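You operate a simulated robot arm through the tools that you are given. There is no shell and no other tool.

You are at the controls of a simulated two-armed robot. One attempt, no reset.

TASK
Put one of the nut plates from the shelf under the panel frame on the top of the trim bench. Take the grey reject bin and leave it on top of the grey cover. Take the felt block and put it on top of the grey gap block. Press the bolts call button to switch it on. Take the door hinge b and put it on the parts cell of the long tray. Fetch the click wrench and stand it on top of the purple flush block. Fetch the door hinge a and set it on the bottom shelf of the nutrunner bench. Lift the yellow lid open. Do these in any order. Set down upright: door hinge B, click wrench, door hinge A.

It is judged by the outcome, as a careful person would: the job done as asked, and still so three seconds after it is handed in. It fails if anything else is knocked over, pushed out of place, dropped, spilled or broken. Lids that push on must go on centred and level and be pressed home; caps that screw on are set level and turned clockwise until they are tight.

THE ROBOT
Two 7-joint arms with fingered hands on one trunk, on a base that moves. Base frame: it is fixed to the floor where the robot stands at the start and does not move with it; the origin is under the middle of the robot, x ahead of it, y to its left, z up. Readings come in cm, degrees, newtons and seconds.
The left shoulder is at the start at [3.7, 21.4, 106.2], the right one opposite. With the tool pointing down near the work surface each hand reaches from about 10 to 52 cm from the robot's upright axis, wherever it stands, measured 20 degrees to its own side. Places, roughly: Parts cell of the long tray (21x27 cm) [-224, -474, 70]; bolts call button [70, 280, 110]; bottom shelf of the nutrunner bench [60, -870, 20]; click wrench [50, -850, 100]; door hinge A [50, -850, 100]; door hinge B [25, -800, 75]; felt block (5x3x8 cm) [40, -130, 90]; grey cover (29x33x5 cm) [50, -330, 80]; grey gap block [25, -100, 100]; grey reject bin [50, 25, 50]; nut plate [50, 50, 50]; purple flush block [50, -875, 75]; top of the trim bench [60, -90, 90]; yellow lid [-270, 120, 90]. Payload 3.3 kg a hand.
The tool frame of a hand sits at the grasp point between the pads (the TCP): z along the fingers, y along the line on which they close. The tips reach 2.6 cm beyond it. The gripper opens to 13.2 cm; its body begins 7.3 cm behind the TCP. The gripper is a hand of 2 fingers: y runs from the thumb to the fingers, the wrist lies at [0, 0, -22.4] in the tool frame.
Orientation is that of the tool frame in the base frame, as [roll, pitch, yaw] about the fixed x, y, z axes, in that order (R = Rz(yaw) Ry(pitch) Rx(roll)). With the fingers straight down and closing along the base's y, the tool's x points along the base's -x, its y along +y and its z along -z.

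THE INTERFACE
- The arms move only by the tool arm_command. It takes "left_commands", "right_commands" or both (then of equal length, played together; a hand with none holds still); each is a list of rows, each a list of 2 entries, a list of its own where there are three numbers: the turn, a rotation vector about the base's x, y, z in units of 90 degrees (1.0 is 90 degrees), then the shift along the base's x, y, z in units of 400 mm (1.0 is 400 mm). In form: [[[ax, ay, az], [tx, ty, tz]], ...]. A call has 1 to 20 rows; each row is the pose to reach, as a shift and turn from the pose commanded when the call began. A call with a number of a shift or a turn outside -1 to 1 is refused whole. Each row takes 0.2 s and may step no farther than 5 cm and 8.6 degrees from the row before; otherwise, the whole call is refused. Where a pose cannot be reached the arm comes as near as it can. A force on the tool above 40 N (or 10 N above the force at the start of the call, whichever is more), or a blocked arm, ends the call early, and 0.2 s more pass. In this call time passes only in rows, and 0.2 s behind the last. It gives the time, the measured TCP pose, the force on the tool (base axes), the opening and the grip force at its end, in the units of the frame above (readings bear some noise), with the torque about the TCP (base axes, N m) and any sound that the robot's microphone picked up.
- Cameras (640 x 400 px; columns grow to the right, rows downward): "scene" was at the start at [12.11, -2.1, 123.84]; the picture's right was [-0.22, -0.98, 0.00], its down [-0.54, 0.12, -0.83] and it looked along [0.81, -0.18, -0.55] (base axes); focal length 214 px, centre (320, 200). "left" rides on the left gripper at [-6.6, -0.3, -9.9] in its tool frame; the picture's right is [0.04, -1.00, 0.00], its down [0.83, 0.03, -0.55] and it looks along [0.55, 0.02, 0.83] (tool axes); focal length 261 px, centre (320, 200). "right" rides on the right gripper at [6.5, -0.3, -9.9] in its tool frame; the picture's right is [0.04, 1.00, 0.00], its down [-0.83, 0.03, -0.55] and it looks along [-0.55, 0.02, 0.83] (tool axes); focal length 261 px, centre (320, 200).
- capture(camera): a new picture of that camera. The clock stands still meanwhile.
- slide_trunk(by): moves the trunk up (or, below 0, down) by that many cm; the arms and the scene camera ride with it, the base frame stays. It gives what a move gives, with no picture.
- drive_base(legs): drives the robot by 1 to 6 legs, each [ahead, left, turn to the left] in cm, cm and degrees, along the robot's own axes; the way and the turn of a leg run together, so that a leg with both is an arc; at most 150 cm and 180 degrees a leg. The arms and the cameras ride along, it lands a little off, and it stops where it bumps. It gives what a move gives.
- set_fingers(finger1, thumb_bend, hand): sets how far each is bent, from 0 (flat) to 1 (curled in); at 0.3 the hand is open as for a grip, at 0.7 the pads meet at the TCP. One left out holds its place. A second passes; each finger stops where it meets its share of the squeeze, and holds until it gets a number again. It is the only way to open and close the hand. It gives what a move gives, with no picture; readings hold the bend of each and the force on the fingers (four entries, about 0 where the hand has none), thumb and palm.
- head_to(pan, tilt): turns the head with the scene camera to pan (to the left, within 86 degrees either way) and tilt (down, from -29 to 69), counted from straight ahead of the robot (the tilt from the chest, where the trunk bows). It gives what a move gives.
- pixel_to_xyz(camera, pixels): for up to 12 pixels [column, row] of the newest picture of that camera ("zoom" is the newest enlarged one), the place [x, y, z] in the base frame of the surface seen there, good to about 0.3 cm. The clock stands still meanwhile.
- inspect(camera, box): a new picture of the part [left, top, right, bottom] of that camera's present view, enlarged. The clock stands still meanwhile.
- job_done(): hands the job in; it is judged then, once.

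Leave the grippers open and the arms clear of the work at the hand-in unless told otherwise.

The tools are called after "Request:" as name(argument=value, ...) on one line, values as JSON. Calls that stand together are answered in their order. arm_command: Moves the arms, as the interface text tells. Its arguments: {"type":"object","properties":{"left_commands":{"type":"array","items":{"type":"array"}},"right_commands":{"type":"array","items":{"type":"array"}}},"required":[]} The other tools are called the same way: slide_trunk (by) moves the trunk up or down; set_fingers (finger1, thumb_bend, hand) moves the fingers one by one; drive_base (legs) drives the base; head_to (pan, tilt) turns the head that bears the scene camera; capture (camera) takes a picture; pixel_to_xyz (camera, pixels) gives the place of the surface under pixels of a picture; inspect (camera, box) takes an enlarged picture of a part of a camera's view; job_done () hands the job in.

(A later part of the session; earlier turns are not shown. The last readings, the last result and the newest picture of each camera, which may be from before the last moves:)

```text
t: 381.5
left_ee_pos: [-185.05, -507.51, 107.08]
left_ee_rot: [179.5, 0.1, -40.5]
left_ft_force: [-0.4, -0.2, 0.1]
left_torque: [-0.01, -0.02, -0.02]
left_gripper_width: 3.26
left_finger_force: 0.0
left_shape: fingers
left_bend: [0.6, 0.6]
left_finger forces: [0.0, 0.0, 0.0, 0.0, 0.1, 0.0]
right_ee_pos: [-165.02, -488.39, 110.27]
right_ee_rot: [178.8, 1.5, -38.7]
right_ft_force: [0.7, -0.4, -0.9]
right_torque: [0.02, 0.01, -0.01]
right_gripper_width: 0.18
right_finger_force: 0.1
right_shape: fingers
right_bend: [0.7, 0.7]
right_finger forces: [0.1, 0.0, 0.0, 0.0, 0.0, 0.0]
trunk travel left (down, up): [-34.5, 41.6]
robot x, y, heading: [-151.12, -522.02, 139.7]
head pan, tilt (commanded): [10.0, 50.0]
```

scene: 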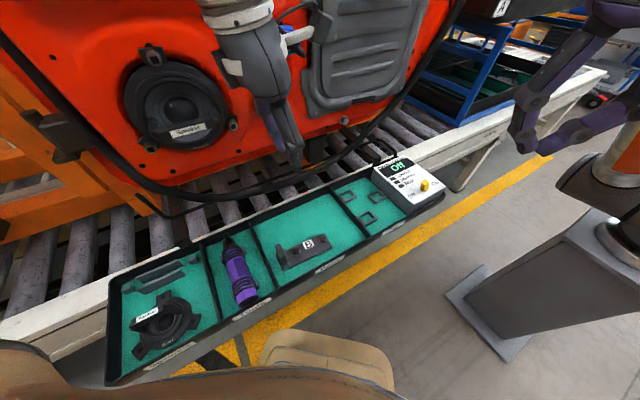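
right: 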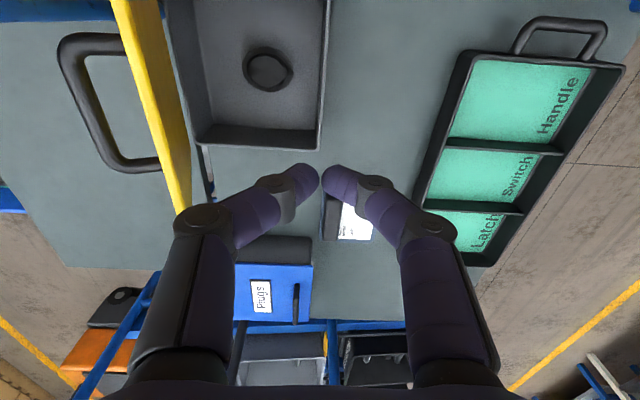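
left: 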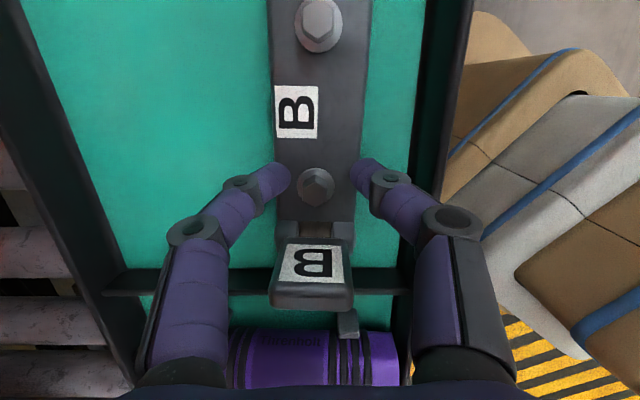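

Hinge B is confirmed in place. Now I return to the nutrunner bench: back into the aisle, turn to face +x, and strafe down to y about -845.

Request:
drive_base(legs=[[-80, 0, 0], [0, 0, -139.5], [0, -150, 0], [0, -120, 0]])

Request:
head_to(pan=0, tilt=35)

Request:
capture(camera="scene")

```text
t: 404.2
left_ee_pos: [-59.87, -831.33, 107.06]
left_ee_rot: [179.5, 0.0, 179.7]
left_ft_force: [0.2, -0.3, -1.0]
left_torque: [0.01, 0.02, -0.02]
left_gripper_width: 3.26
left_finger_force: 0.0
left_shape: fingers
left_bend: [0.6, 0.6]
left_finger forces: [0.0, 0.0, 0.0, 0.1, 0.0, 0.0]
right_ee_pos: [-62.83, -858.86, 110.29]
right_ee_rot: [178.8, 1.4, -178.3]
right_ft_force: [-0.2, 0.5, -0.4]
right_torque: [-0.02, 0.02, -0.04]
right_gripper_width: 0.17
right_finger_force: 0.1
right_shape: fingers
right_bend: [0.7, 0.7]
right_finger forces: [0.1, 0.0, 0.0, 0.0, 0.1, 0.1]
trunk travel left (down, up): [-34.5, 41.6]
robot x, y, heading: [-95.46, -841.82, 0.0]
head pan, tilt (commanded): [10.0, 50.0]
```

```text
t: 404.9
left_ee_pos: [-59.94, -831.27, 106.9]
left_ee_rot: [179.5, 0.1, 179.8]
left_ft_force: [0.6, 0.3, -0.1]
left_torque: [0.01, 0.02, 0.0]
left_gripper_width: 3.28
left_finger_force: 0.1
left_shape: fingers
left_bend: [0.6, 0.6]
left_finger forces: [0.1, 0.1, 0.0, 0.0, 0.1, 0.0]
right_ee_pos: [-62.81, -858.82, 110.29]
right_ee_rot: [178.8, 1.4, -178.3]
right_ft_force: [0.3, -0.6, 0.0]
right_torque: [0.04, 0.01, -0.02]
right_gripper_width: 0.13
right_finger_force: 0.1
right_shape: fingers
right_bend: [0.7, 0.7]
right_finger forces: [0.1, 0.1, 0.1, 0.1, 0.0, 0.0]
trunk travel left (down, up): [-34.5, 41.6]
robot x, y, heading: [-94.98, -841.41, -0.1]
head pan, tilt (commanded): [0.0, 35.0]
```

```text
taken
```

scene: 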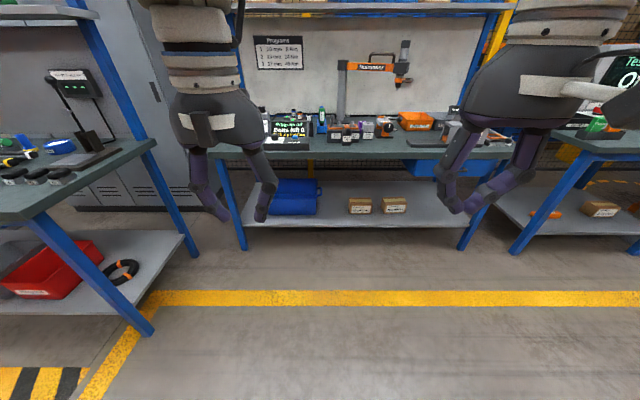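

I will drive 60 cm closer and zoom in on the wrench, jig and purple block.

Request:
drive_base(legs=[[60, 0, 0]])

Request:
head_to(pan=-10, tilt=35)

Request:
capture(camera="scene")

```text
t: 408.3
left_ee_pos: [-0.07, -832.47, 106.95]
left_ee_rot: [179.6, 0.1, 178.7]
left_ft_force: [1.2, 0.1, 0.6]
left_torque: [0.0, 0.0, 0.03]
left_gripper_width: 3.25
left_finger_force: 0.0
left_shape: fingers
left_bend: [0.6, 0.6]
left_finger forces: [0.0, 0.1, 0.1, 0.0, 0.0, 0.0]
right_ee_pos: [-3.45, -859.89, 110.37]
right_ee_rot: [178.8, 1.4, -179.3]
right_ft_force: [0.7, -0.3, 0.2]
right_torque: [0.06, 0.0, -0.01]
right_gripper_width: 0.16
right_finger_force: 0.1
right_shape: fingers
right_bend: [0.7, 0.7]
right_finger forces: [0.0, 0.0, 0.0, 0.1, 0.1, 0.1]
trunk travel left (down, up): [-34.5, 41.6]
robot x, y, heading: [-35.71, -842.63, -0.8]
head pan, tilt (commanded): [0.0, 35.0]
```

```text
t: 409.0
left_ee_pos: [-0.03, -832.42, 106.9]
left_ee_rot: [179.4, 0.1, 178.7]
left_ft_force: [-0.4, 1.4, -0.5]
left_torque: [0.0, -0.02, 0.0]
left_gripper_width: 3.25
left_finger_force: 0.0
left_shape: fingers
left_bend: [0.6, 0.6]
left_finger forces: [0.0, 0.1, 0.0, 0.0, 0.0, 0.1]
right_ee_pos: [-3.54, -859.91, 110.23]
right_ee_rot: [178.8, 1.4, -179.4]
right_ft_force: [-0.6, 0.3, 0.1]
right_torque: [0.02, -0.01, -0.01]
right_gripper_width: 0.19
right_finger_force: 0.0
right_shape: fingers
right_bend: [0.7, 0.7]
right_finger forces: [0.0, 0.1, 0.0, 0.1, 0.0, 0.0]
trunk travel left (down, up): [-34.5, 41.6]
robot x, y, heading: [-35.77, -842.27, -0.9]
head pan, tilt (commanded): [-10.0, 35.0]
```

```text
taken
```

scene: 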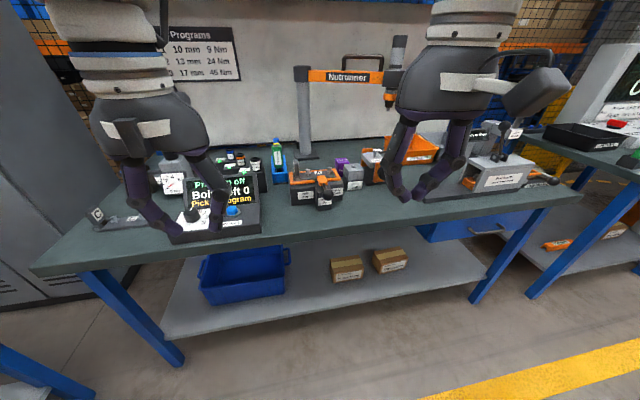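

Good view between the arms. I will zoom in on the work area.

Request:
inspect(camera="scene", box=[255, 130, 405, 225])

Request:
pixel_to_xyz(camera="zoom", pixels=[[95, 60], [95, 85], [80, 120], [120, 130], [350, 130], [370, 145], [335, 180], [410, 155], [415, 200], [150, 170], [215, 215], [280, 215]])

```text
4.21 times, centred on (330, 178) of scene
```

zoom: 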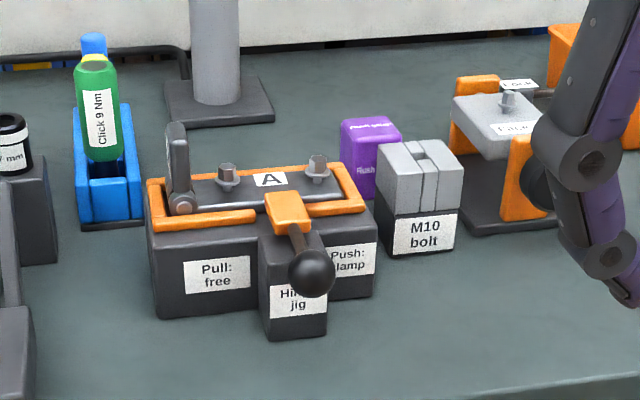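

```text
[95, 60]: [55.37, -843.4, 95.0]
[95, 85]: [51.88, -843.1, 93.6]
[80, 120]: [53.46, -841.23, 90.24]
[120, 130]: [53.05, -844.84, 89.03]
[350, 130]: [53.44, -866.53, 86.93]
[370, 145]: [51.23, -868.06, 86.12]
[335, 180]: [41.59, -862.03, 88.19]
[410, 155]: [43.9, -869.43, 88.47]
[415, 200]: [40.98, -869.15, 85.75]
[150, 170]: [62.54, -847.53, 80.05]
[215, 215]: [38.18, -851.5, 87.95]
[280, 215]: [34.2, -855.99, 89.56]
```

I will zoom tighter on the jig's lever to see its state, and on the purple block.

Request:
inspect(camera="scene", box=[285, 160, 345, 212])

Request:
pixel_to_xyz(camera="zoom", pixels=[[300, 180], [290, 140], [280, 85], [240, 85], [310, 220], [230, 195], [100, 100], [160, 90], [350, 80], [60, 60], [320, 260], [120, 170]])

Request:
inspect(camera="scene", box=[325, 145, 385, 195])

Request:
pixel_to_xyz(camera="zoom", pixels=[[110, 150], [180, 130], [200, 160], [130, 190], [90, 140], [150, 115], [150, 210], [220, 180], [300, 190], [260, 230]])

```text
7.69 times, centred on (315, 186) of scene
```

zoom: 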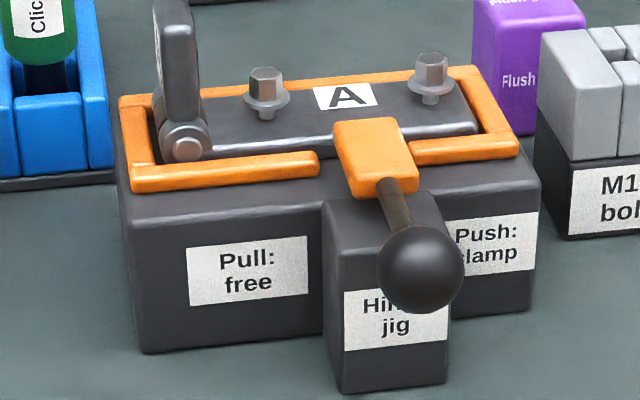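

```text
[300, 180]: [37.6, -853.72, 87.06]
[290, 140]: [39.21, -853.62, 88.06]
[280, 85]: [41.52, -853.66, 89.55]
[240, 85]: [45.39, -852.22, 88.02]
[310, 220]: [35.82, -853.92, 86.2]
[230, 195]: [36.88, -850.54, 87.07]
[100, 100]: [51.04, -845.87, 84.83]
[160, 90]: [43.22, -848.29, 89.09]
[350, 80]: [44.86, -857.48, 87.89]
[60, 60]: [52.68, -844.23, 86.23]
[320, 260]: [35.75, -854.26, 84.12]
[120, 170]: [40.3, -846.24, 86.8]
```

```text
8.00 times, centred on (355, 170) of scene
```

zoom: 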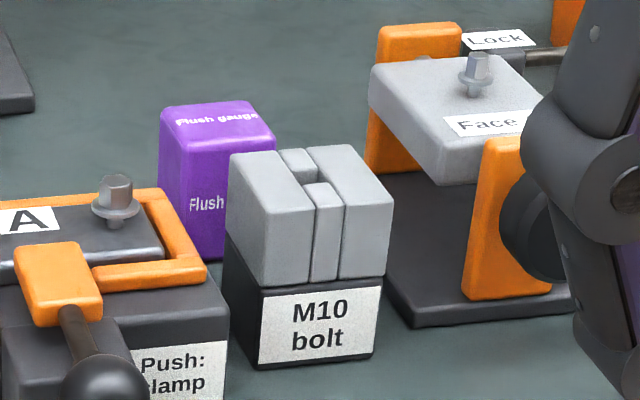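

```text
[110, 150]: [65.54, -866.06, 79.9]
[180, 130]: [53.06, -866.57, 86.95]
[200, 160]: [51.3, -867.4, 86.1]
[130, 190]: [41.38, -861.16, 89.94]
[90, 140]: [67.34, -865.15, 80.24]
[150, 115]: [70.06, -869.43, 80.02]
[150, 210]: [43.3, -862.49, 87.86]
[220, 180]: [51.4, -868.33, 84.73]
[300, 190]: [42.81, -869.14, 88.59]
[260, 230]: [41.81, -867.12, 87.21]
```

The lever's ball sticks out toward me on the "Push: clamp" side and its orange tab overlaps hinge A's plate, so it is clamped now. Pulling the ball toward me should free it. I will measure the ball and the shelf front.

Request:
inspect(camera="scene", box=[285, 160, 345, 212])

Request:
pixel_to_xyz(camera="zoom", pixels=[[420, 265], [400, 250], [440, 255], [420, 235], [425, 295], [395, 195], [370, 150], [400, 130], [345, 130], [265, 80], [432, 75], [180, 60]])

Request:
pixel_to_xyz(camera="scene", pixels=[[310, 312], [250, 322], [170, 350], [350, 290], [240, 270], [345, 265], [480, 285], [300, 265], [420, 290], [330, 285]])

```text
7.69 times, centred on (315, 186) of scene
```

zoom: 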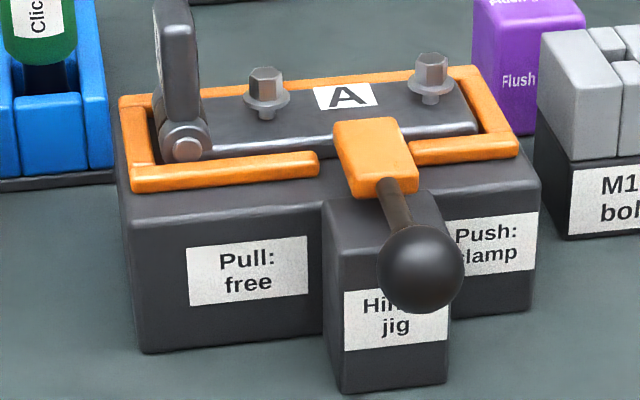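

```text
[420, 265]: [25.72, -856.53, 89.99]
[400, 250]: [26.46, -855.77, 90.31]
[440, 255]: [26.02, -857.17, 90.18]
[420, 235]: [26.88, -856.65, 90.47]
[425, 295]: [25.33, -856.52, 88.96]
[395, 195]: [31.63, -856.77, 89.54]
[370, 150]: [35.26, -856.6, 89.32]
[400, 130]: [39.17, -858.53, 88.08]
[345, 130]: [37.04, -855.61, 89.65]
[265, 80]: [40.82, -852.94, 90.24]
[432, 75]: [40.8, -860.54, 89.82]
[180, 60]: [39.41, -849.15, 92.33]
```

```text
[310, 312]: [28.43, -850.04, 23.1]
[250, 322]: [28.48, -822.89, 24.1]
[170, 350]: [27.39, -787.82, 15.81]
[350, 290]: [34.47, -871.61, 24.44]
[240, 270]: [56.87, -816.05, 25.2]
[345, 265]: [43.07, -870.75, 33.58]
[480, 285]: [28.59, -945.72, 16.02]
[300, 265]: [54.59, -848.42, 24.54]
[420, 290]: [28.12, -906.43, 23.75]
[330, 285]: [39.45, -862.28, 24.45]
```

The lever is a horizontal push-pull rod with its ball centred near (27,-856.6,88.8). I will drive 20 cm ahead, open the right hand, and move it above the ball.

Request:
drive_base(legs=[[20, 0, 0.8]])

Request:
set_fingers(hand="right", finger1=0.48, thumb_bend=0.48)

Request:
arm_command(right_commands=[[[0, 0, 0], [0.08, 0.02, -0.03]], [[0, 0, 0], [0.17, 0.05, -0.08]], [[0, 0, 0], [0.25, 0.08, -0.15]], [[0, 0, 0], [0.25, 0.08, -0.23]]])

Request:
capture(camera="right")

```text
t: 410.6
left_ee_pos: [20.32, -831.98, 106.79]
left_ee_rot: [179.5, -0.1, 179.7]
left_ft_force: [-0.1, 0.0, 1.0]
left_torque: [0.0, -0.02, -0.03]
left_gripper_width: 3.29
left_finger_force: 0.1
left_shape: fingers
left_bend: [0.6, 0.6]
left_finger forces: [0.1, 0.0, 0.0, 0.1, 0.0, 0.1]
right_ee_pos: [17.41, -859.59, 110.31]
right_ee_rot: [178.8, 1.4, -178.3]
right_ft_force: [0.2, 0.3, 0.5]
right_torque: [0.0, 0.04, -0.01]
right_gripper_width: 0.18
right_finger_force: 0.1
right_shape: fingers
right_bend: [0.7, 0.7]
right_finger forces: [0.1, 0.0, 0.1, 0.0, 0.0, 0.0]
trunk travel left (down, up): [-34.5, 41.6]
robot x, y, heading: [-15.04, -842.8, -0.4]
head pan, tilt (commanded): [-10.0, 35.0]
```

```text
t: 411.6
left_ee_pos: [20.18, -832.12, 106.93]
left_ee_rot: [179.4, 0.1, 179.6]
left_ft_force: [-1.3, -0.3, -0.2]
left_torque: [0.02, 0.01, 0.01]
left_gripper_width: 3.25
left_finger_force: 0.1
left_shape: fingers
left_bend: [0.6, 0.6]
left_finger forces: [0.0, 0.0, 0.0, 0.1, 0.1, 0.0]
right_ee_pos: [17.25, -859.69, 110.3]
right_ee_rot: [178.8, 1.3, -178.4]
right_ft_force: [-0.1, 0.3, 0.1]
right_torque: [0.03, -0.04, 0.0]
right_gripper_width: 7.26
right_finger_force: 0.0
right_shape: fingers
right_bend: [0.48, 0.48]
right_finger forces: [0.0, 0.0, 0.1, 0.1, 0.0, 0.0]
trunk travel left (down, up): [-34.5, 41.6]
robot x, y, heading: [-15.04, -842.89, -0.3]
head pan, tilt (commanded): [-10.0, 35.0]
```

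```text
t: 412.6
left_ee_pos: [20.19, -832.04, 106.99]
left_ee_rot: [179.6, 0.1, 179.6]
left_ft_force: [0.2, 0.5, -0.7]
left_torque: [-0.01, 0.0, -0.03]
left_gripper_width: 3.27
left_finger_force: 0.0
left_shape: fingers
left_bend: [0.6, 0.6]
left_finger forces: [0.0, 0.0, 0.0, 0.0, 0.0, 0.0]
right_ee_pos: [27.34, -856.45, 101.1]
right_ee_rot: [178.8, 1.4, -178.3]
right_ft_force: [-1.6, 0.8, -0.2]
right_torque: [0.0, -0.01, 0.02]
right_gripper_width: 7.28
right_finger_force: 0.0
right_shape: fingers
right_bend: [0.48, 0.48]
right_finger forces: [0.0, 0.0, 0.0, 0.0, 0.0, 0.0]
trunk travel left (down, up): [-34.5, 41.6]
robot x, y, heading: [-15.41, -842.78, -0.4]
head pan, tilt (commanded): [-10.0, 35.0]
```

```text
taken
```

right: 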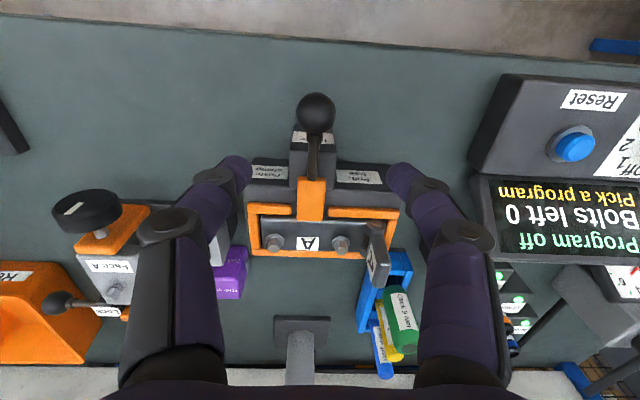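

The ball is at (316,112), nearly centred. I will shift by half a centimetre, lower around it and close.

Request:
arm_command(right_commands=[[[0, 0, 0], [-0.012, -0.013, -0.1]], [[0, 0, 0], [-0.012, -0.013, -0.2]], [[0, 0, 0], [-0.012, -0.013, -0.3]]])

Request:
set_fingers(hand="right", finger1=0.72, thumb_bend=0.72)

Request:
capture(camera="right")

```text
t: 413.4
left_ee_pos: [20.25, -832.14, 106.98]
left_ee_rot: [179.5, 0.2, 179.6]
left_ft_force: [0.1, -0.3, -0.6]
left_torque: [-0.01, 0.03, -0.01]
left_gripper_width: 3.25
left_finger_force: 0.0
left_shape: fingers
left_bend: [0.6, 0.6]
left_finger forces: [0.1, 0.0, 0.0, 0.0, 0.1, 0.0]
right_ee_pos: [26.68, -856.78, 89.03]
right_ee_rot: [178.8, 1.4, -178.4]
right_ft_force: [0.0, -0.1, -0.1]
right_torque: [0.03, -0.02, 0.01]
right_gripper_width: 7.24
right_finger_force: 0.1
right_shape: fingers
right_bend: [0.48, 0.48]
right_finger forces: [0.0, 0.0, 0.0, 0.0, 0.1, 0.0]
trunk travel left (down, up): [-34.5, 41.6]
robot x, y, heading: [-15.09, -842.64, -0.1]
head pan, tilt (commanded): [-10.0, 35.0]
```

```text
t: 414.4
left_ee_pos: [20.25, -832.06, 107.05]
left_ee_rot: [179.5, 0.1, 179.5]
left_ft_force: [0.4, -0.5, 0.1]
left_torque: [-0.01, 0.03, -0.06]
left_gripper_width: 3.28
left_finger_force: 0.1
left_shape: fingers
left_bend: [0.6, 0.6]
left_finger forces: [0.1, 0.0, 0.1, 0.0, 0.0, 0.0]
right_ee_pos: [26.62, -856.87, 89.09]
right_ee_rot: [178.8, 1.4, -178.4]
right_ft_force: [-2.0, -1.8, -9.7]
right_torque: [-0.01, 0.04, 0.01]
right_gripper_width: 1.33
right_finger_force: 8.2
right_shape: fingers
right_bend: [0.68, 0.69]
right_finger forces: [7.6, 0.0, 0.1, 0.1, 7.8, 0.0]
trunk travel left (down, up): [-34.5, 41.6]
robot x, y, heading: [-15.13, -842.43, 0.1]
head pan, tilt (commanded): [-10.0, 35.0]
```

```text
taken
```

right: 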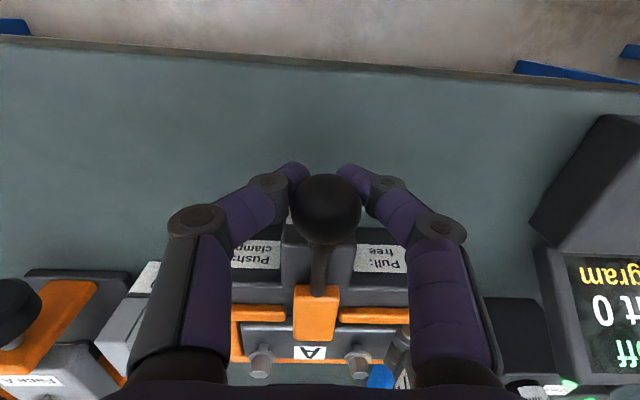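

The fingers grip the ball only loosely. Hooking behind the ball, around the rod at x about 31.5, will give a sure pull. I will open, rise, move 4.8 cm forward, lower, and close on the rod.

Request:
set_fingers(hand="right", finger1=0.5, thumb_bend=0.5)

Request:
arm_command(right_commands=[[[0, 0, 0], [0, 0, 0.08]], [[0, 0, 0], [0, 0, 0.14]], [[0, 0, 0], [0.06, 0.002, 0.14]], [[0, 0, 0], [0.12, 0.004, 0.14]], [[0, 0, 0], [0.12, 0.004, 0.07]], [[0, 0, 0], [0.12, 0.004, 0.005]]])

Request:
capture(camera="right")

```text
t: 415.4
left_ee_pos: [20.23, -832.03, 106.98]
left_ee_rot: [179.4, 0.1, 179.6]
left_ft_force: [0.1, 0.4, 0.5]
left_torque: [-0.04, -0.01, 0.02]
left_gripper_width: 3.27
left_finger_force: 0.0
left_shape: fingers
left_bend: [0.6, 0.6]
left_finger forces: [0.1, 0.0, 0.0, 0.0, 0.1, 0.0]
right_ee_pos: [26.78, -856.76, 89.03]
right_ee_rot: [178.7, 1.4, -178.5]
right_ft_force: [0.3, 0.1, -0.8]
right_torque: [-0.01, 0.01, -0.01]
right_gripper_width: 6.55
right_finger_force: 0.0
right_shape: fingers
right_bend: [0.5, 0.5]
right_finger forces: [0.0, 0.0, 0.0, 0.0, 0.1, 0.1]
trunk travel left (down, up): [-34.5, 41.6]
robot x, y, heading: [-14.81, -842.96, 0.0]
head pan, tilt (commanded): [-10.0, 35.0]
```

```text
t: 416.9
left_ee_pos: [20.15, -832.05, 106.88]
left_ee_rot: [179.5, 0.0, 179.5]
left_ft_force: [0.5, 0.4, 0.5]
left_torque: [0.02, -0.03, 0.0]
left_gripper_width: 3.26
left_finger_force: 0.0
left_shape: fingers
left_bend: [0.6, 0.6]
left_finger forces: [0.0, 0.0, 0.0, 0.0, 0.0, 0.0]
right_ee_pos: [31.72, -856.67, 89.18]
right_ee_rot: [178.8, 1.5, -178.3]
right_ft_force: [0.4, 0.2, 0.0]
right_torque: [0.03, -0.03, 0.0]
right_gripper_width: 6.6
right_finger_force: 0.2
right_shape: fingers
right_bend: [0.5, 0.5]
right_finger forces: [0.0, 0.1, 0.1, 0.1, 0.1, 0.1]
trunk travel left (down, up): [-34.5, 41.6]
robot x, y, heading: [-14.94, -842.64, -0.1]
head pan, tilt (commanded): [-10.0, 35.0]
```

```text
taken
```

right: 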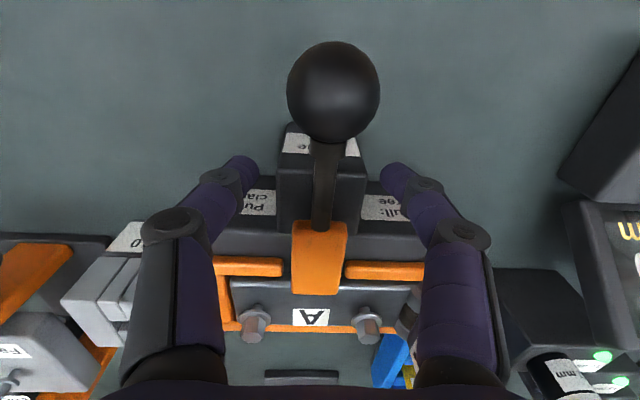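

The rod is between the fingers. I will raise 1.3 cm so the tips clear the block under the rod, then close.

Request:
arm_command(right_commands=[[[0, 0, 0], [-0.01, 0, 0.033]]])

Request:
set_fingers(hand="right", finger1=0.74, thumb_bend=0.74)

Request:
capture(camera="right")

```text
t: 417.2
left_ee_pos: [20.25, -832.09, 107.02]
left_ee_rot: [179.5, 0.1, 179.6]
left_ft_force: [-0.2, -1.3, -0.4]
left_torque: [0.01, -0.01, -0.01]
left_gripper_width: 3.26
left_finger_force: 0.1
left_shape: fingers
left_bend: [0.6, 0.6]
left_finger forces: [0.0, 0.0, 0.1, 0.0, 0.0, 0.0]
right_ee_pos: [31.13, -856.59, 90.71]
right_ee_rot: [178.8, 1.5, -178.4]
right_ft_force: [-1.1, 0.1, 1.1]
right_torque: [0.04, 0.04, 0.0]
right_gripper_width: 6.58
right_finger_force: 0.1
right_shape: fingers
right_bend: [0.5, 0.5]
right_finger forces: [0.0, 0.1, 0.1, 0.1, 0.0, 0.1]
trunk travel left (down, up): [-34.5, 41.6]
robot x, y, heading: [-15.2, -842.62, -0.1]
head pan, tilt (commanded): [-10.0, 35.0]
```

```text
t: 418.2
left_ee_pos: [20.32, -832.13, 106.85]
left_ee_rot: [179.5, 0.1, 179.6]
left_ft_force: [0.5, -0.4, -0.2]
left_torque: [0.01, -0.01, 0.01]
left_gripper_width: 3.25
left_finger_force: 0.0
left_shape: fingers
left_bend: [0.6, 0.6]
left_finger forces: [0.0, 0.0, 0.1, 0.1, 0.0, 0.0]
right_ee_pos: [31.2, -856.86, 90.59]
right_ee_rot: [178.9, 1.4, -178.4]
right_ft_force: [-1.4, -0.2, -5.2]
right_torque: [0.01, 0.06, -0.02]
right_gripper_width: 0.68
right_finger_force: 6.1
right_shape: fingers
right_bend: [0.7, 0.69]
right_finger forces: [6.6, 0.0, 0.1, 0.0, 5.9, 0.0]
trunk travel left (down, up): [-34.5, 41.6]
robot x, y, heading: [-15.34, -842.72, -0.2]
head pan, tilt (commanded): [-10.0, 35.0]
```

```text
taken
```

right: 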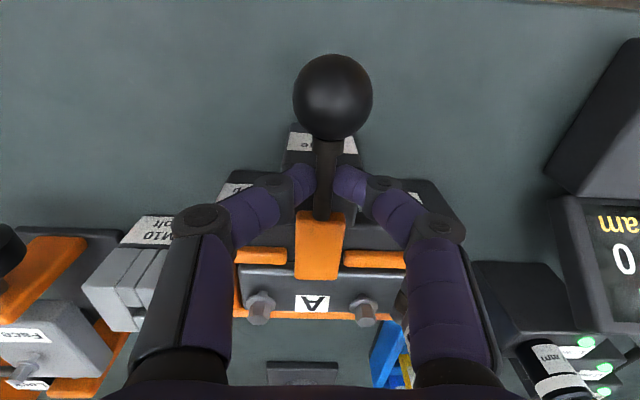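

The rod is gripped behind the ball. I will pull it toward me (-x) in small steps.

Request:
arm_command(right_commands=[[[0, 0, 0], [-0.025, 0, 0]], [[0, 0, 0], [-0.05, 0, 0]], [[0, 0, 0], [-0.075, 0, 0]]])

Request:
capture(camera="right")

```text
t: 419.1
left_ee_pos: [20.52, -831.98, 106.86]
left_ee_rot: [179.7, -0.1, 179.7]
left_ft_force: [0.1, 0.8, -0.7]
left_torque: [0.02, 0.01, 0.03]
left_gripper_width: 3.29
left_finger_force: 0.0
left_shape: fingers
left_bend: [0.6, 0.6]
left_finger forces: [0.0, 0.0, 0.0, 0.0, 0.0, 0.1]
right_ee_pos: [28.88, -856.72, 90.47]
right_ee_rot: [178.6, 1.9, -178.4]
right_ft_force: [40.1, 1.6, 0.6]
right_torque: [0.02, -0.65, -0.19]
right_gripper_width: 0.66
right_finger_force: 21.0
right_shape: fingers
right_bend: [0.71, 0.71]
right_finger forces: [23.3, 0.1, 0.0, 0.0, 17.6, 0.1]
trunk travel left (down, up): [-34.5, 41.6]
robot x, y, heading: [-15.11, -842.84, -0.1]
head pan, tilt (commanded): [-10.0, 35.0]
```

```text
taken
```

right: 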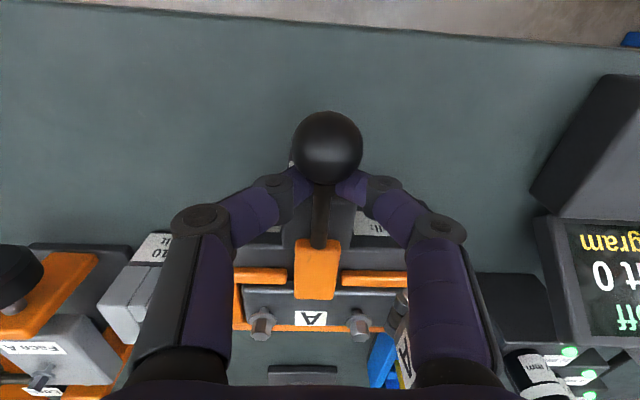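

The pull reached 40 N with the fingers against the ball's back, and the lever hasn't moved yet. I will continue with another small pull.

Request:
arm_command(right_commands=[[[0, 0, 0], [-0.015, 0, 0]], [[0, 0, 0], [-0.03, 0, 0]], [[0, 0, 0], [-0.045, 0, 0]]])

Request:
capture(camera="right")

```text
t: 419.4
left_ee_pos: [20.56, -831.98, 106.93]
left_ee_rot: [179.4, 0.0, 179.7]
left_ft_force: [0.4, -1.2, -0.1]
left_torque: [0.01, -0.01, -0.02]
left_gripper_width: 3.26
left_finger_force: 0.1
left_shape: fingers
left_bend: [0.6, 0.6]
left_finger forces: [0.0, 0.0, 0.1, 0.1, 0.0, 0.1]
right_ee_pos: [28.95, -856.84, 90.75]
right_ee_rot: [178.7, 2.7, -178.6]
right_ft_force: [26.7, 0.9, -6.7]
right_torque: [0.01, -0.5, -0.11]
right_gripper_width: 0.74
right_finger_force: 14.3
right_shape: fingers
right_bend: [0.71, 0.69]
right_finger forces: [17.4, 0.0, 0.0, 0.0, 12.5, 0.0]
trunk travel left (down, up): [-34.5, 41.6]
robot x, y, heading: [-15.11, -842.92, -0.0]
head pan, tilt (commanded): [-10.0, 35.0]
stopped in row 1 (right hand): the force on the tool passed its limit at 53 N (the readings are from after the stop); the commanded pose is now the measured one
```

```text
taken
```

right: 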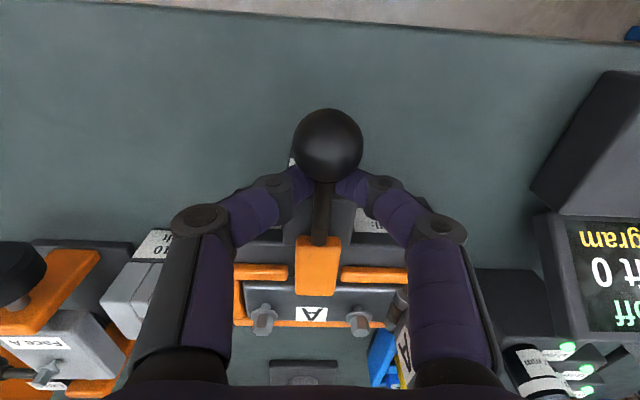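

The pull passed 53 N with no movement, so the lever is probably already at its pulled (free) end. I will release the rod, move the hand away, and look closely at the tab and plate.

Request:
set_fingers(hand="right", finger1=0.5, thumb_bend=0.5)

Request:
arm_command(right_commands=[[[0, 0, 0], [0, 0, 0.08]], [[0, 0, 0], [-0.03, -0.03, 0.17]], [[0, 0, 0], [-0.12, -0.09, 0.27]], [[0, 0, 0], [-0.2, -0.19, 0.38]]])

Request:
head_to(pan=-12, tilt=50)

Request:
capture(camera="scene")

```text
t: 420.4
left_ee_pos: [20.14, -832.06, 106.89]
left_ee_rot: [179.5, 0.0, 179.7]
left_ft_force: [1.1, 0.0, -0.1]
left_torque: [-0.02, 0.04, 0.03]
left_gripper_width: 3.26
left_finger_force: 0.0
left_shape: fingers
left_bend: [0.6, 0.6]
left_finger forces: [0.0, 0.1, 0.0, 0.0, 0.0, 0.0]
right_ee_pos: [28.46, -856.99, 90.81]
right_ee_rot: [178.8, 2.3, -178.5]
right_ft_force: [-0.1, 1.3, -0.4]
right_torque: [0.03, 0.02, -0.04]
right_gripper_width: 6.57
right_finger_force: 0.0
right_shape: fingers
right_bend: [0.5, 0.5]
right_finger forces: [0.0, 0.1, 0.1, 0.0, 0.1, 0.0]
trunk travel left (down, up): [-34.5, 41.6]
robot x, y, heading: [-15.39, -842.44, -0.1]
head pan, tilt (commanded): [-10.0, 35.0]
```

```text
refused: row 3 steps farther than a row can; nothing moved
```

```text
t: 421.1
left_ee_pos: [20.28, -831.94, 106.95]
left_ee_rot: [179.4, 0.0, 179.7]
left_ft_force: [0.0, -0.8, -0.3]
left_torque: [0.0, 0.0, 0.01]
left_gripper_width: 3.25
left_finger_force: 0.1
left_shape: fingers
left_bend: [0.6, 0.6]
left_finger forces: [0.0, 0.0, 0.0, 0.1, 0.0, 0.1]
right_ee_pos: [28.36, -856.66, 90.82]
right_ee_rot: [178.8, 2.3, -178.5]
right_ft_force: [-0.4, 0.4, -0.3]
right_torque: [0.01, -0.02, -0.01]
right_gripper_width: 6.59
right_finger_force: 0.1
right_shape: fingers
right_bend: [0.5, 0.5]
right_finger forces: [0.0, 0.1, 0.1, 0.0, 0.0, 0.1]
trunk travel left (down, up): [-34.5, 41.6]
robot x, y, heading: [-15.25, -842.69, -0.2]
head pan, tilt (commanded): [-12.0, 50.0]
```

```text
taken
```

scene: 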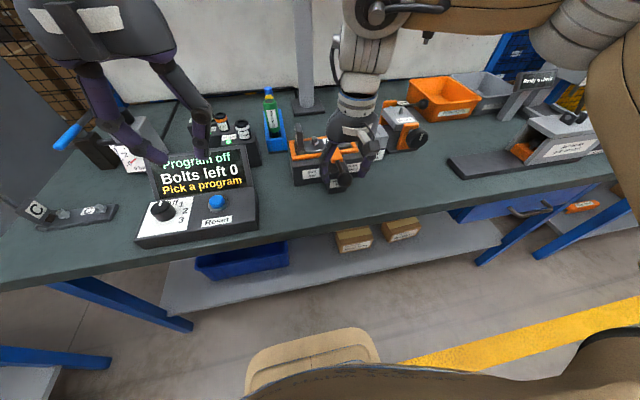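

One row stepped too far, so nothing moved. I will repeat the retreat with smaller steps.

Request:
arm_command(right_commands=[[[0, 0, 0], [0, 0, 0.08]], [[0, 0, 0], [-0.02, -0.02, 0.17]], [[0, 0, 0], [-0.07, -0.07, 0.25]], [[0, 0, 0], [-0.12, -0.13, 0.33]], [[0, 0, 0], [-0.17, -0.19, 0.4]]])

Request:
capture(camera="scene")

Request:
inspect(camera="scene", box=[270, 110, 400, 210])

```text
t: 422.4
left_ee_pos: [20.13, -832.0, 106.95]
left_ee_rot: [179.5, 0.1, 179.7]
left_ft_force: [-0.3, -0.6, -0.2]
left_torque: [-0.01, 0.0, -0.02]
left_gripper_width: 3.27
left_finger_force: 0.0
left_shape: fingers
left_bend: [0.6, 0.6]
left_finger forces: [0.1, 0.1, 0.0, 0.1, 0.1, 0.0]
right_ee_pos: [21.29, -864.7, 107.33]
right_ee_rot: [178.7, 2.4, -178.5]
right_ft_force: [-0.4, -0.4, 0.6]
right_torque: [-0.02, 0.0, 0.01]
right_gripper_width: 6.58
right_finger_force: 0.1
right_shape: fingers
right_bend: [0.5, 0.5]
right_finger forces: [0.0, 0.0, 0.0, 0.0, 0.1, 0.1]
trunk travel left (down, up): [-34.5, 41.6]
robot x, y, heading: [-15.02, -842.92, 0.0]
head pan, tilt (commanded): [-12.0, 50.0]
```

```text
taken
```

scene: 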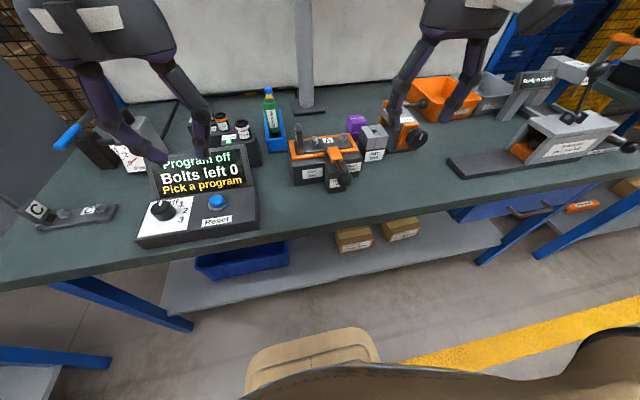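

```text
4.00 times, centred on (335, 160) of scene
```

zoom: 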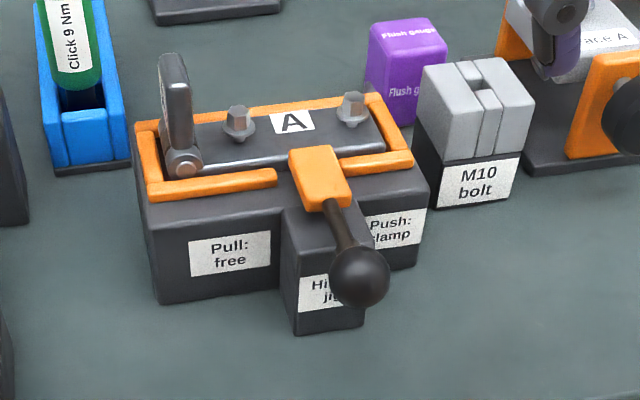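

I will measure the tab's extents against the plate's front edge.

Request:
pixel_to_xyz(camera="zoom", pixels=[[294, 154], [332, 150], [312, 206], [350, 198], [320, 180], [283, 158], [345, 152], [260, 155], [370, 148], [330, 140], [310, 145], [220, 165]])

Request:
inspect(camera="scene", box=[325, 140, 365, 175])

```text
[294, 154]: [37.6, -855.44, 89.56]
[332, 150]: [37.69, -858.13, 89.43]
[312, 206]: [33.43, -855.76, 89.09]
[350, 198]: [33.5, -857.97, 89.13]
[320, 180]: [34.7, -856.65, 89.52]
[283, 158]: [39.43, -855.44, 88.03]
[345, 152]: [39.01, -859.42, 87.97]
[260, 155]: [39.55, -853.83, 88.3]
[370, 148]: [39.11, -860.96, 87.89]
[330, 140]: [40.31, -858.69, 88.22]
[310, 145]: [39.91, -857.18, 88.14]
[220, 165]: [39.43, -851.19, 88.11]
```

```text
11.43 times, centred on (345, 158) of scene
```

zoom: 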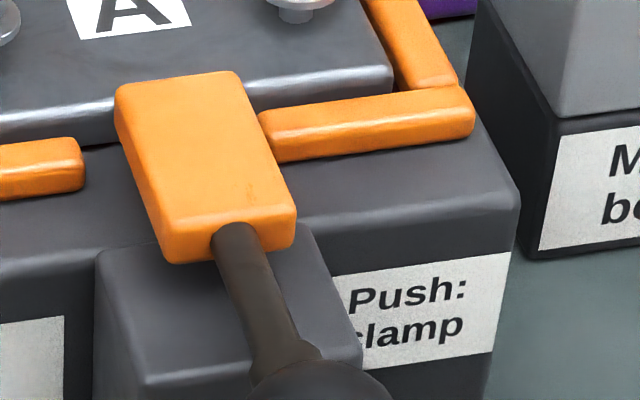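

The tab's back edge is at x 37.7 and the plate's front edge at x 39.0, so the clamp does not hold hinge A; it is free. I will check the heights of the border bars and of objects to the right before moving over.

Request:
pixel_to_xyz(camera="zoom", pixels=[[360, 115], [40, 155], [420, 30], [100, 60], [300, 80], [20, 60], [300, 8]])

Request:
pixel_to_xyz(camera="scene", pixels=[[535, 80], [590, 90], [575, 70], [560, 130], [625, 145], [400, 115], [420, 135], [350, 115], [447, 95], [430, 40]])

```text
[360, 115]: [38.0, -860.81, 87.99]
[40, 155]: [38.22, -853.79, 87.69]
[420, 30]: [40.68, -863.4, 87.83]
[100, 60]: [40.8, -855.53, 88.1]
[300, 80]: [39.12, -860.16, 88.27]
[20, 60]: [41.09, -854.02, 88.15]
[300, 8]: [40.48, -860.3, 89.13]
```

```text
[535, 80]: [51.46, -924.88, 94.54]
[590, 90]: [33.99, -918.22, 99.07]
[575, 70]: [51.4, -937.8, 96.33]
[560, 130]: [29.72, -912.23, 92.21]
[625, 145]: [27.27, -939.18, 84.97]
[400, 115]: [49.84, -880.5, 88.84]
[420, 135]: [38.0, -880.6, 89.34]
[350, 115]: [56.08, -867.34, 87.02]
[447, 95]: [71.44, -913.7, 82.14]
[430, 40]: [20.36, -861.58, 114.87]
```

Everything there is below z 100, so my hands at z 105 clear it. I will strafe right 23 cm and go 10 cm ahead, and turn the left hand as I did for hinge B.

Request:
drive_base(legs=[[0, -23, 0], [10, 0, 0]])

Request:
arm_command(left_commands=[[[0, 0, -0.09], [0, 0, 0]], [[0, 0, -0.18], [0, 0, 0]], [[0, 0, -0.27], [0, 0, 0]], [[0, 0, -0.36], [0, 0, 0]], [[0, 0, -0.45], [0, 0, 0]], [[0, 0, -0.54], [0, 0, 0]], [[0, 0, -0.63], [0, 0, 0]], [[0, 0, -0.72], [0, 0, 0]], [[0, 0, -0.81], [0, 0, 0]], [[0, 0, -0.9], [0, 0, 0]], [[0, 0, -0.99], [0, 0, 0]]])

Request:
capture(camera="left")

Request:
head_to(pan=10, tilt=50)

Request:
capture(camera="scene")

```text
t: 424.8
left_ee_pos: [30.22, -855.32, 106.98]
left_ee_rot: [179.5, 0.0, 179.8]
left_ft_force: [0.7, 0.5, -0.6]
left_torque: [-0.01, 0.05, 0.02]
left_gripper_width: 3.24
left_finger_force: 0.1
left_shape: fingers
left_bend: [0.6, 0.6]
left_finger forces: [0.0, 0.0, 0.1, 0.0, 0.1, 0.0]
right_ee_pos: [31.26, -888.17, 107.18]
right_ee_rot: [178.8, 2.3, -178.5]
right_ft_force: [0.4, -0.6, -0.9]
right_torque: [-0.01, 0.02, -0.03]
right_gripper_width: 6.57
right_finger_force: 0.0
right_shape: fingers
right_bend: [0.5, 0.5]
right_finger forces: [0.0, 0.1, 0.0, 0.1, 0.0, 0.0]
trunk travel left (down, up): [-34.5, 41.6]
robot x, y, heading: [-5.14, -866.19, 0.1]
head pan, tilt (commanded): [-12.0, 50.0]
```

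```text
t: 427.2
left_ee_pos: [30.02, -855.33, 106.91]
left_ee_rot: [179.6, 0.0, 90.4]
left_ft_force: [0.1, 0.2, 0.3]
left_torque: [-0.02, -0.02, 0.01]
left_gripper_width: 3.25
left_finger_force: 0.0
left_shape: fingers
left_bend: [0.6, 0.6]
left_finger forces: [0.0, 0.0, 0.1, 0.1, 0.1, 0.0]
right_ee_pos: [31.17, -888.05, 107.33]
right_ee_rot: [178.8, 2.4, -178.5]
right_ft_force: [0.2, 0.6, 0.2]
right_torque: [0.0, 0.03, 0.01]
right_gripper_width: 6.59
right_finger_force: 0.1
right_shape: fingers
right_bend: [0.5, 0.5]
right_finger forces: [0.0, 0.0, 0.0, 0.0, 0.1, 0.1]
trunk travel left (down, up): [-34.5, 41.6]
robot x, y, heading: [-4.96, -866.49, 0.1]
head pan, tilt (commanded): [-12.0, 50.0]
```

```text
taken
```

left: 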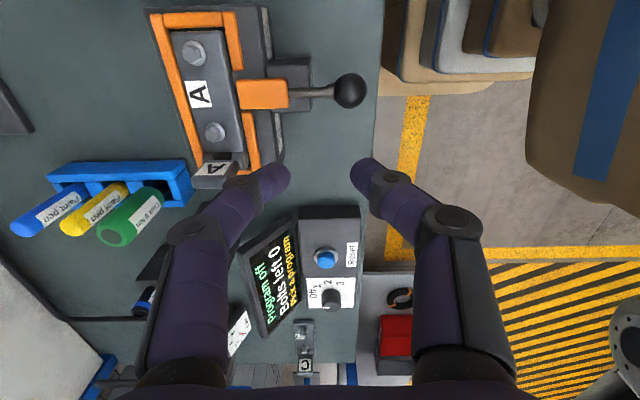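

```text
t: 428.1
left_ee_pos: [29.95, -855.41, 106.92]
left_ee_rot: [179.6, 0.1, 90.7]
left_ft_force: [0.0, 0.3, -1.0]
left_torque: [0.01, -0.02, -0.01]
left_gripper_width: 3.26
left_finger_force: 0.0
left_shape: fingers
left_bend: [0.6, 0.6]
left_finger forces: [0.1, 0.1, 0.1, 0.0, 0.1, 0.0]
right_ee_pos: [31.26, -888.01, 107.19]
right_ee_rot: [178.8, 2.3, -178.5]
right_ft_force: [-0.3, -0.1, -0.2]
right_torque: [-0.02, 0.01, 0.0]
right_gripper_width: 6.6
right_finger_force: 0.0
right_shape: fingers
right_bend: [0.5, 0.5]
right_finger forces: [0.0, 0.0, 0.0, 0.0, 0.0, 0.1]
trunk travel left (down, up): [-34.5, 41.6]
robot x, y, heading: [-4.99, -865.93, 0.0]
head pan, tilt (commanded): [10.0, 50.0]
```

```text
taken
```

scene: 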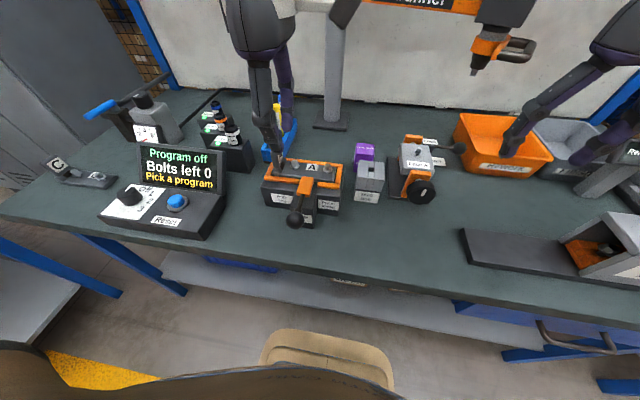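

The holder holds three items: blue, yellow and green. I will zoom to read them.

Request:
inspect(camera="left", box=[0, 140, 210, 260])

Request:
inspect(camera="left", box=[130, 0, 380, 200])

```text
3.05 times, centred on (105, 200) of left
```

zoom: 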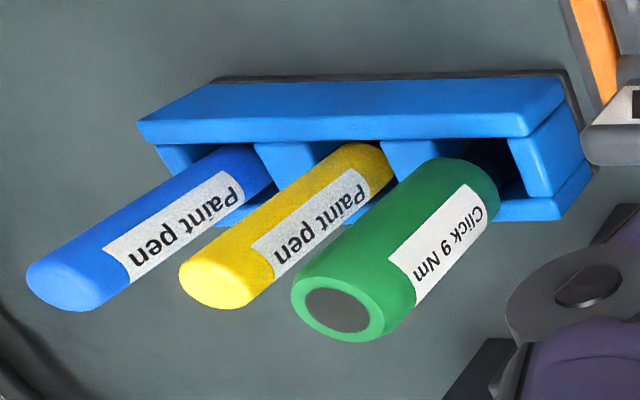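

```text
2.00 times, centred on (255, 100) of left
```

zoom: 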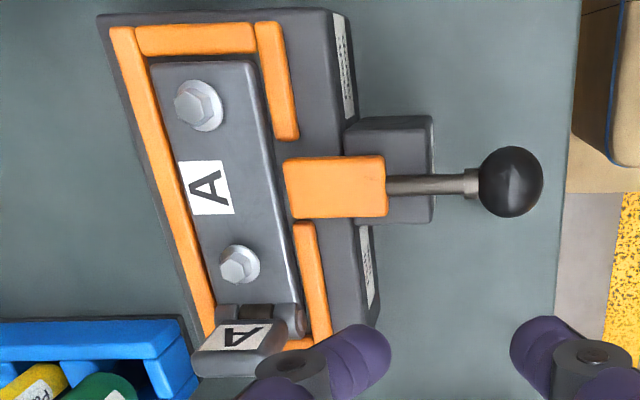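

From above it's clear the tab is off the plate. The click wrench is the green one in the front slot. I will measure hinge A's near bolt.

Request:
pixel_to_xyz(camera="left", pixels=[[215, 131], [195, 53], [205, 90], [225, 165], [213, 172], [245, 130], [238, 100], [180, 100], [130, 215], [115, 230], [262, 95], [275, 140]])

```text
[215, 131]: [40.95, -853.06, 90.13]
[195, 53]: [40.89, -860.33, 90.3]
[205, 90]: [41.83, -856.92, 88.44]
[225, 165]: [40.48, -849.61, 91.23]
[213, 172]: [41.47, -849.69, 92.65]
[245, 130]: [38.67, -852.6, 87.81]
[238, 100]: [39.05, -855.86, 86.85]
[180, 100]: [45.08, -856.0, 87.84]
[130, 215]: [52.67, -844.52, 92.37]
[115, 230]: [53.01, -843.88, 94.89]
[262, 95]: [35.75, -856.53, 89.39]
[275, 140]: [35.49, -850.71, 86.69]
```

Bolt at about (40.95,-853), top z 90.1; from my experience with B its true middle is about 0.5 cm further to +y. I will move the left hand above it.

Request:
set_fingers(hand="left", finger1=0.57, thumb_bend=0.57)

Request:
arm_command(left_commands=[[[0, 0, 0], [0.09, 0.025, 0]], [[0, 0, 0], [0.18, 0.05, -0.03]], [[0, 0, 0], [0.27, 0.07, -0.08]], [[0, 0, 0], [0.27, 0.07, -0.17]]])

Request:
capture(camera="left")

```text
t: 429.1
left_ee_pos: [29.94, -855.46, 106.93]
left_ee_rot: [179.6, 0.0, 90.6]
left_ft_force: [0.8, -0.5, -0.1]
left_torque: [-0.01, -0.01, 0.03]
left_gripper_width: 4.56
left_finger_force: 0.0
left_shape: fingers
left_bend: [0.56, 0.56]
left_finger forces: [0.0, 0.1, 0.1, 0.0, 0.0, 0.0]
right_ee_pos: [31.18, -888.1, 107.21]
right_ee_rot: [178.8, 2.5, -178.5]
right_ft_force: [0.2, -0.2, -0.6]
right_torque: [0.0, 0.02, 0.03]
right_gripper_width: 6.57
right_finger_force: 0.1
right_shape: fingers
right_bend: [0.5, 0.5]
right_finger forces: [0.1, 0.1, 0.1, 0.0, 0.1, 0.0]
trunk travel left (down, up): [-34.5, 41.6]
robot x, y, heading: [-5.16, -866.1, 0.2]
head pan, tilt (commanded): [10.0, 50.0]
```

```text
t: 430.1
left_ee_pos: [37.72, -854.95, 99.36]
left_ee_rot: [179.5, 0.3, 90.8]
left_ft_force: [1.1, -0.3, -0.2]
left_torque: [0.01, 0.04, 0.03]
left_gripper_width: 4.58
left_finger_force: 0.1
left_shape: fingers
left_bend: [0.56, 0.56]
left_finger forces: [0.0, 0.1, 0.0, 0.0, 0.1, 0.0]
left hand out of reach, approached as far as the arm can: row 2, 3, 4
right_ee_pos: [31.2, -888.03, 107.25]
right_ee_rot: [178.8, 2.5, -178.4]
right_ft_force: [0.0, -0.6, -0.8]
right_torque: [-0.01, -0.02, -0.01]
right_gripper_width: 6.59
right_finger_force: 0.1
right_shape: fingers
right_bend: [0.5, 0.5]
right_finger forces: [0.1, 0.0, 0.1, 0.1, 0.0, 0.0]
trunk travel left (down, up): [-34.5, 41.6]
robot x, y, heading: [-5.31, -865.64, -0.4]
head pan, tilt (commanded): [10.0, 50.0]
```

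```text
taken
```

left: 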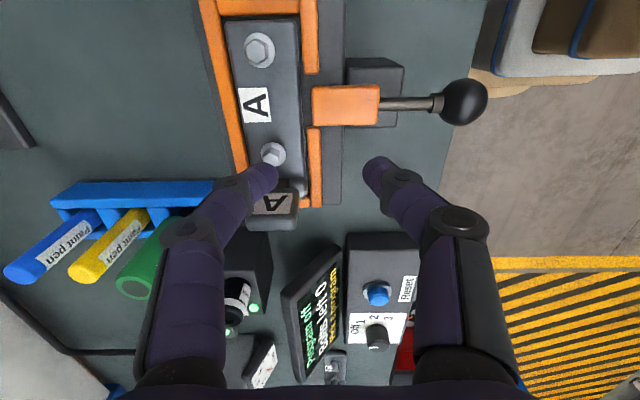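

That is the reach limit here. I will raise the trunk 10 cm and go 3 cm closer.

Request:
slide_trunk(by=10)

Request:
drive_base(legs=[[3, 0, 0.4]])

Request:
arm_command(left_commands=[[[0, 0, 0], [0.0, 0.03, -0.1]], [[0, 0, 0], [0.0, 0.06, -0.2]], [[0, 0, 0], [0.0, 0.06, -0.27]]])

Request:
capture(camera="left")

```text
t: 431.4
left_ee_pos: [37.09, -855.23, 109.89]
left_ee_rot: [178.1, 0.2, 90.8]
left_ft_force: [-0.8, -0.9, -0.7]
left_torque: [0.02, 0.01, 0.0]
left_gripper_width: 4.57
left_finger_force: 0.1
left_shape: fingers
left_bend: [0.56, 0.56]
left_finger forces: [0.0, 0.0, 0.0, 0.0, 0.1, 0.0]
right_ee_pos: [31.29, -888.12, 117.17]
right_ee_rot: [178.8, 2.5, -178.5]
right_ft_force: [0.5, -0.4, -0.6]
right_torque: [0.03, 0.04, 0.0]
right_gripper_width: 6.57
right_finger_force: 0.1
right_shape: fingers
right_bend: [0.5, 0.5]
right_finger forces: [0.1, 0.1, 0.0, 0.1, 0.0, 0.1]
trunk travel left (down, up): [-44.5, 31.6]
robot x, y, heading: [-5.09, -866.13, -0.1]
head pan, tilt (commanded): [10.0, 50.0]
```

```text
t: 432.3
left_ee_pos: [40.2, -854.91, 109.82]
left_ee_rot: [178.2, 0.2, 91.1]
left_ft_force: [1.4, 0.5, -0.6]
left_torque: [0.03, 0.04, -0.02]
left_gripper_width: 4.57
left_finger_force: 0.1
left_shape: fingers
left_bend: [0.56, 0.56]
left_finger forces: [0.0, 0.1, 0.0, 0.0, 0.1, 0.0]
right_ee_pos: [34.55, -887.84, 117.12]
right_ee_rot: [178.8, 2.3, -178.1]
right_ft_force: [-0.1, 0.2, 0.2]
right_torque: [0.04, 0.02, 0.03]
right_gripper_width: 6.57
right_finger_force: 0.0
right_shape: fingers
right_bend: [0.5, 0.5]
right_finger forces: [0.0, 0.0, 0.0, 0.0, 0.0, 0.1]
trunk travel left (down, up): [-44.5, 31.6]
robot x, y, heading: [-2.41, -866.25, 0.5]
head pan, tilt (commanded): [10.0, 50.0]
```

```text
t: 433.1
left_ee_pos: [40.09, -852.45, 99.05]
left_ee_rot: [178.1, 0.2, 91.2]
left_ft_force: [0.6, -0.3, 0.0]
left_torque: [0.0, 0.02, 0.0]
left_gripper_width: 4.59
left_finger_force: 0.0
left_shape: fingers
left_bend: [0.56, 0.56]
left_finger forces: [0.0, 0.1, 0.1, 0.1, 0.1, 0.1]
right_ee_pos: [34.45, -887.84, 117.24]
right_ee_rot: [178.7, 2.4, -178.1]
right_ft_force: [1.0, -0.3, 0.8]
right_torque: [-0.02, 0.03, -0.01]
right_gripper_width: 6.6
right_finger_force: 0.1
right_shape: fingers
right_bend: [0.5, 0.5]
right_finger forces: [0.0, 0.1, 0.1, 0.1, 0.0, 0.0]
trunk travel left (down, up): [-44.5, 31.6]
robot x, y, heading: [-2.29, -866.19, 0.5]
head pan, tilt (commanded): [10.0, 50.0]
```

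```text
taken
```

left: 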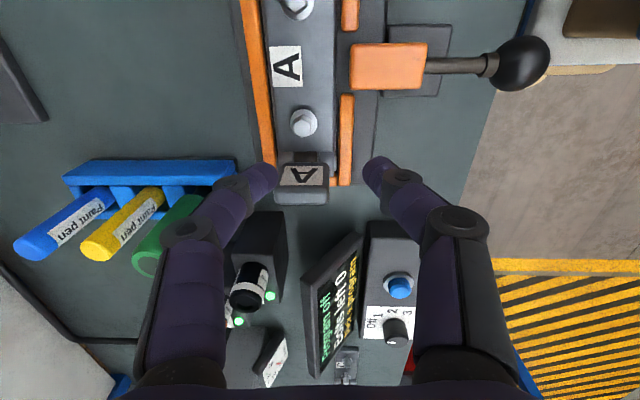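

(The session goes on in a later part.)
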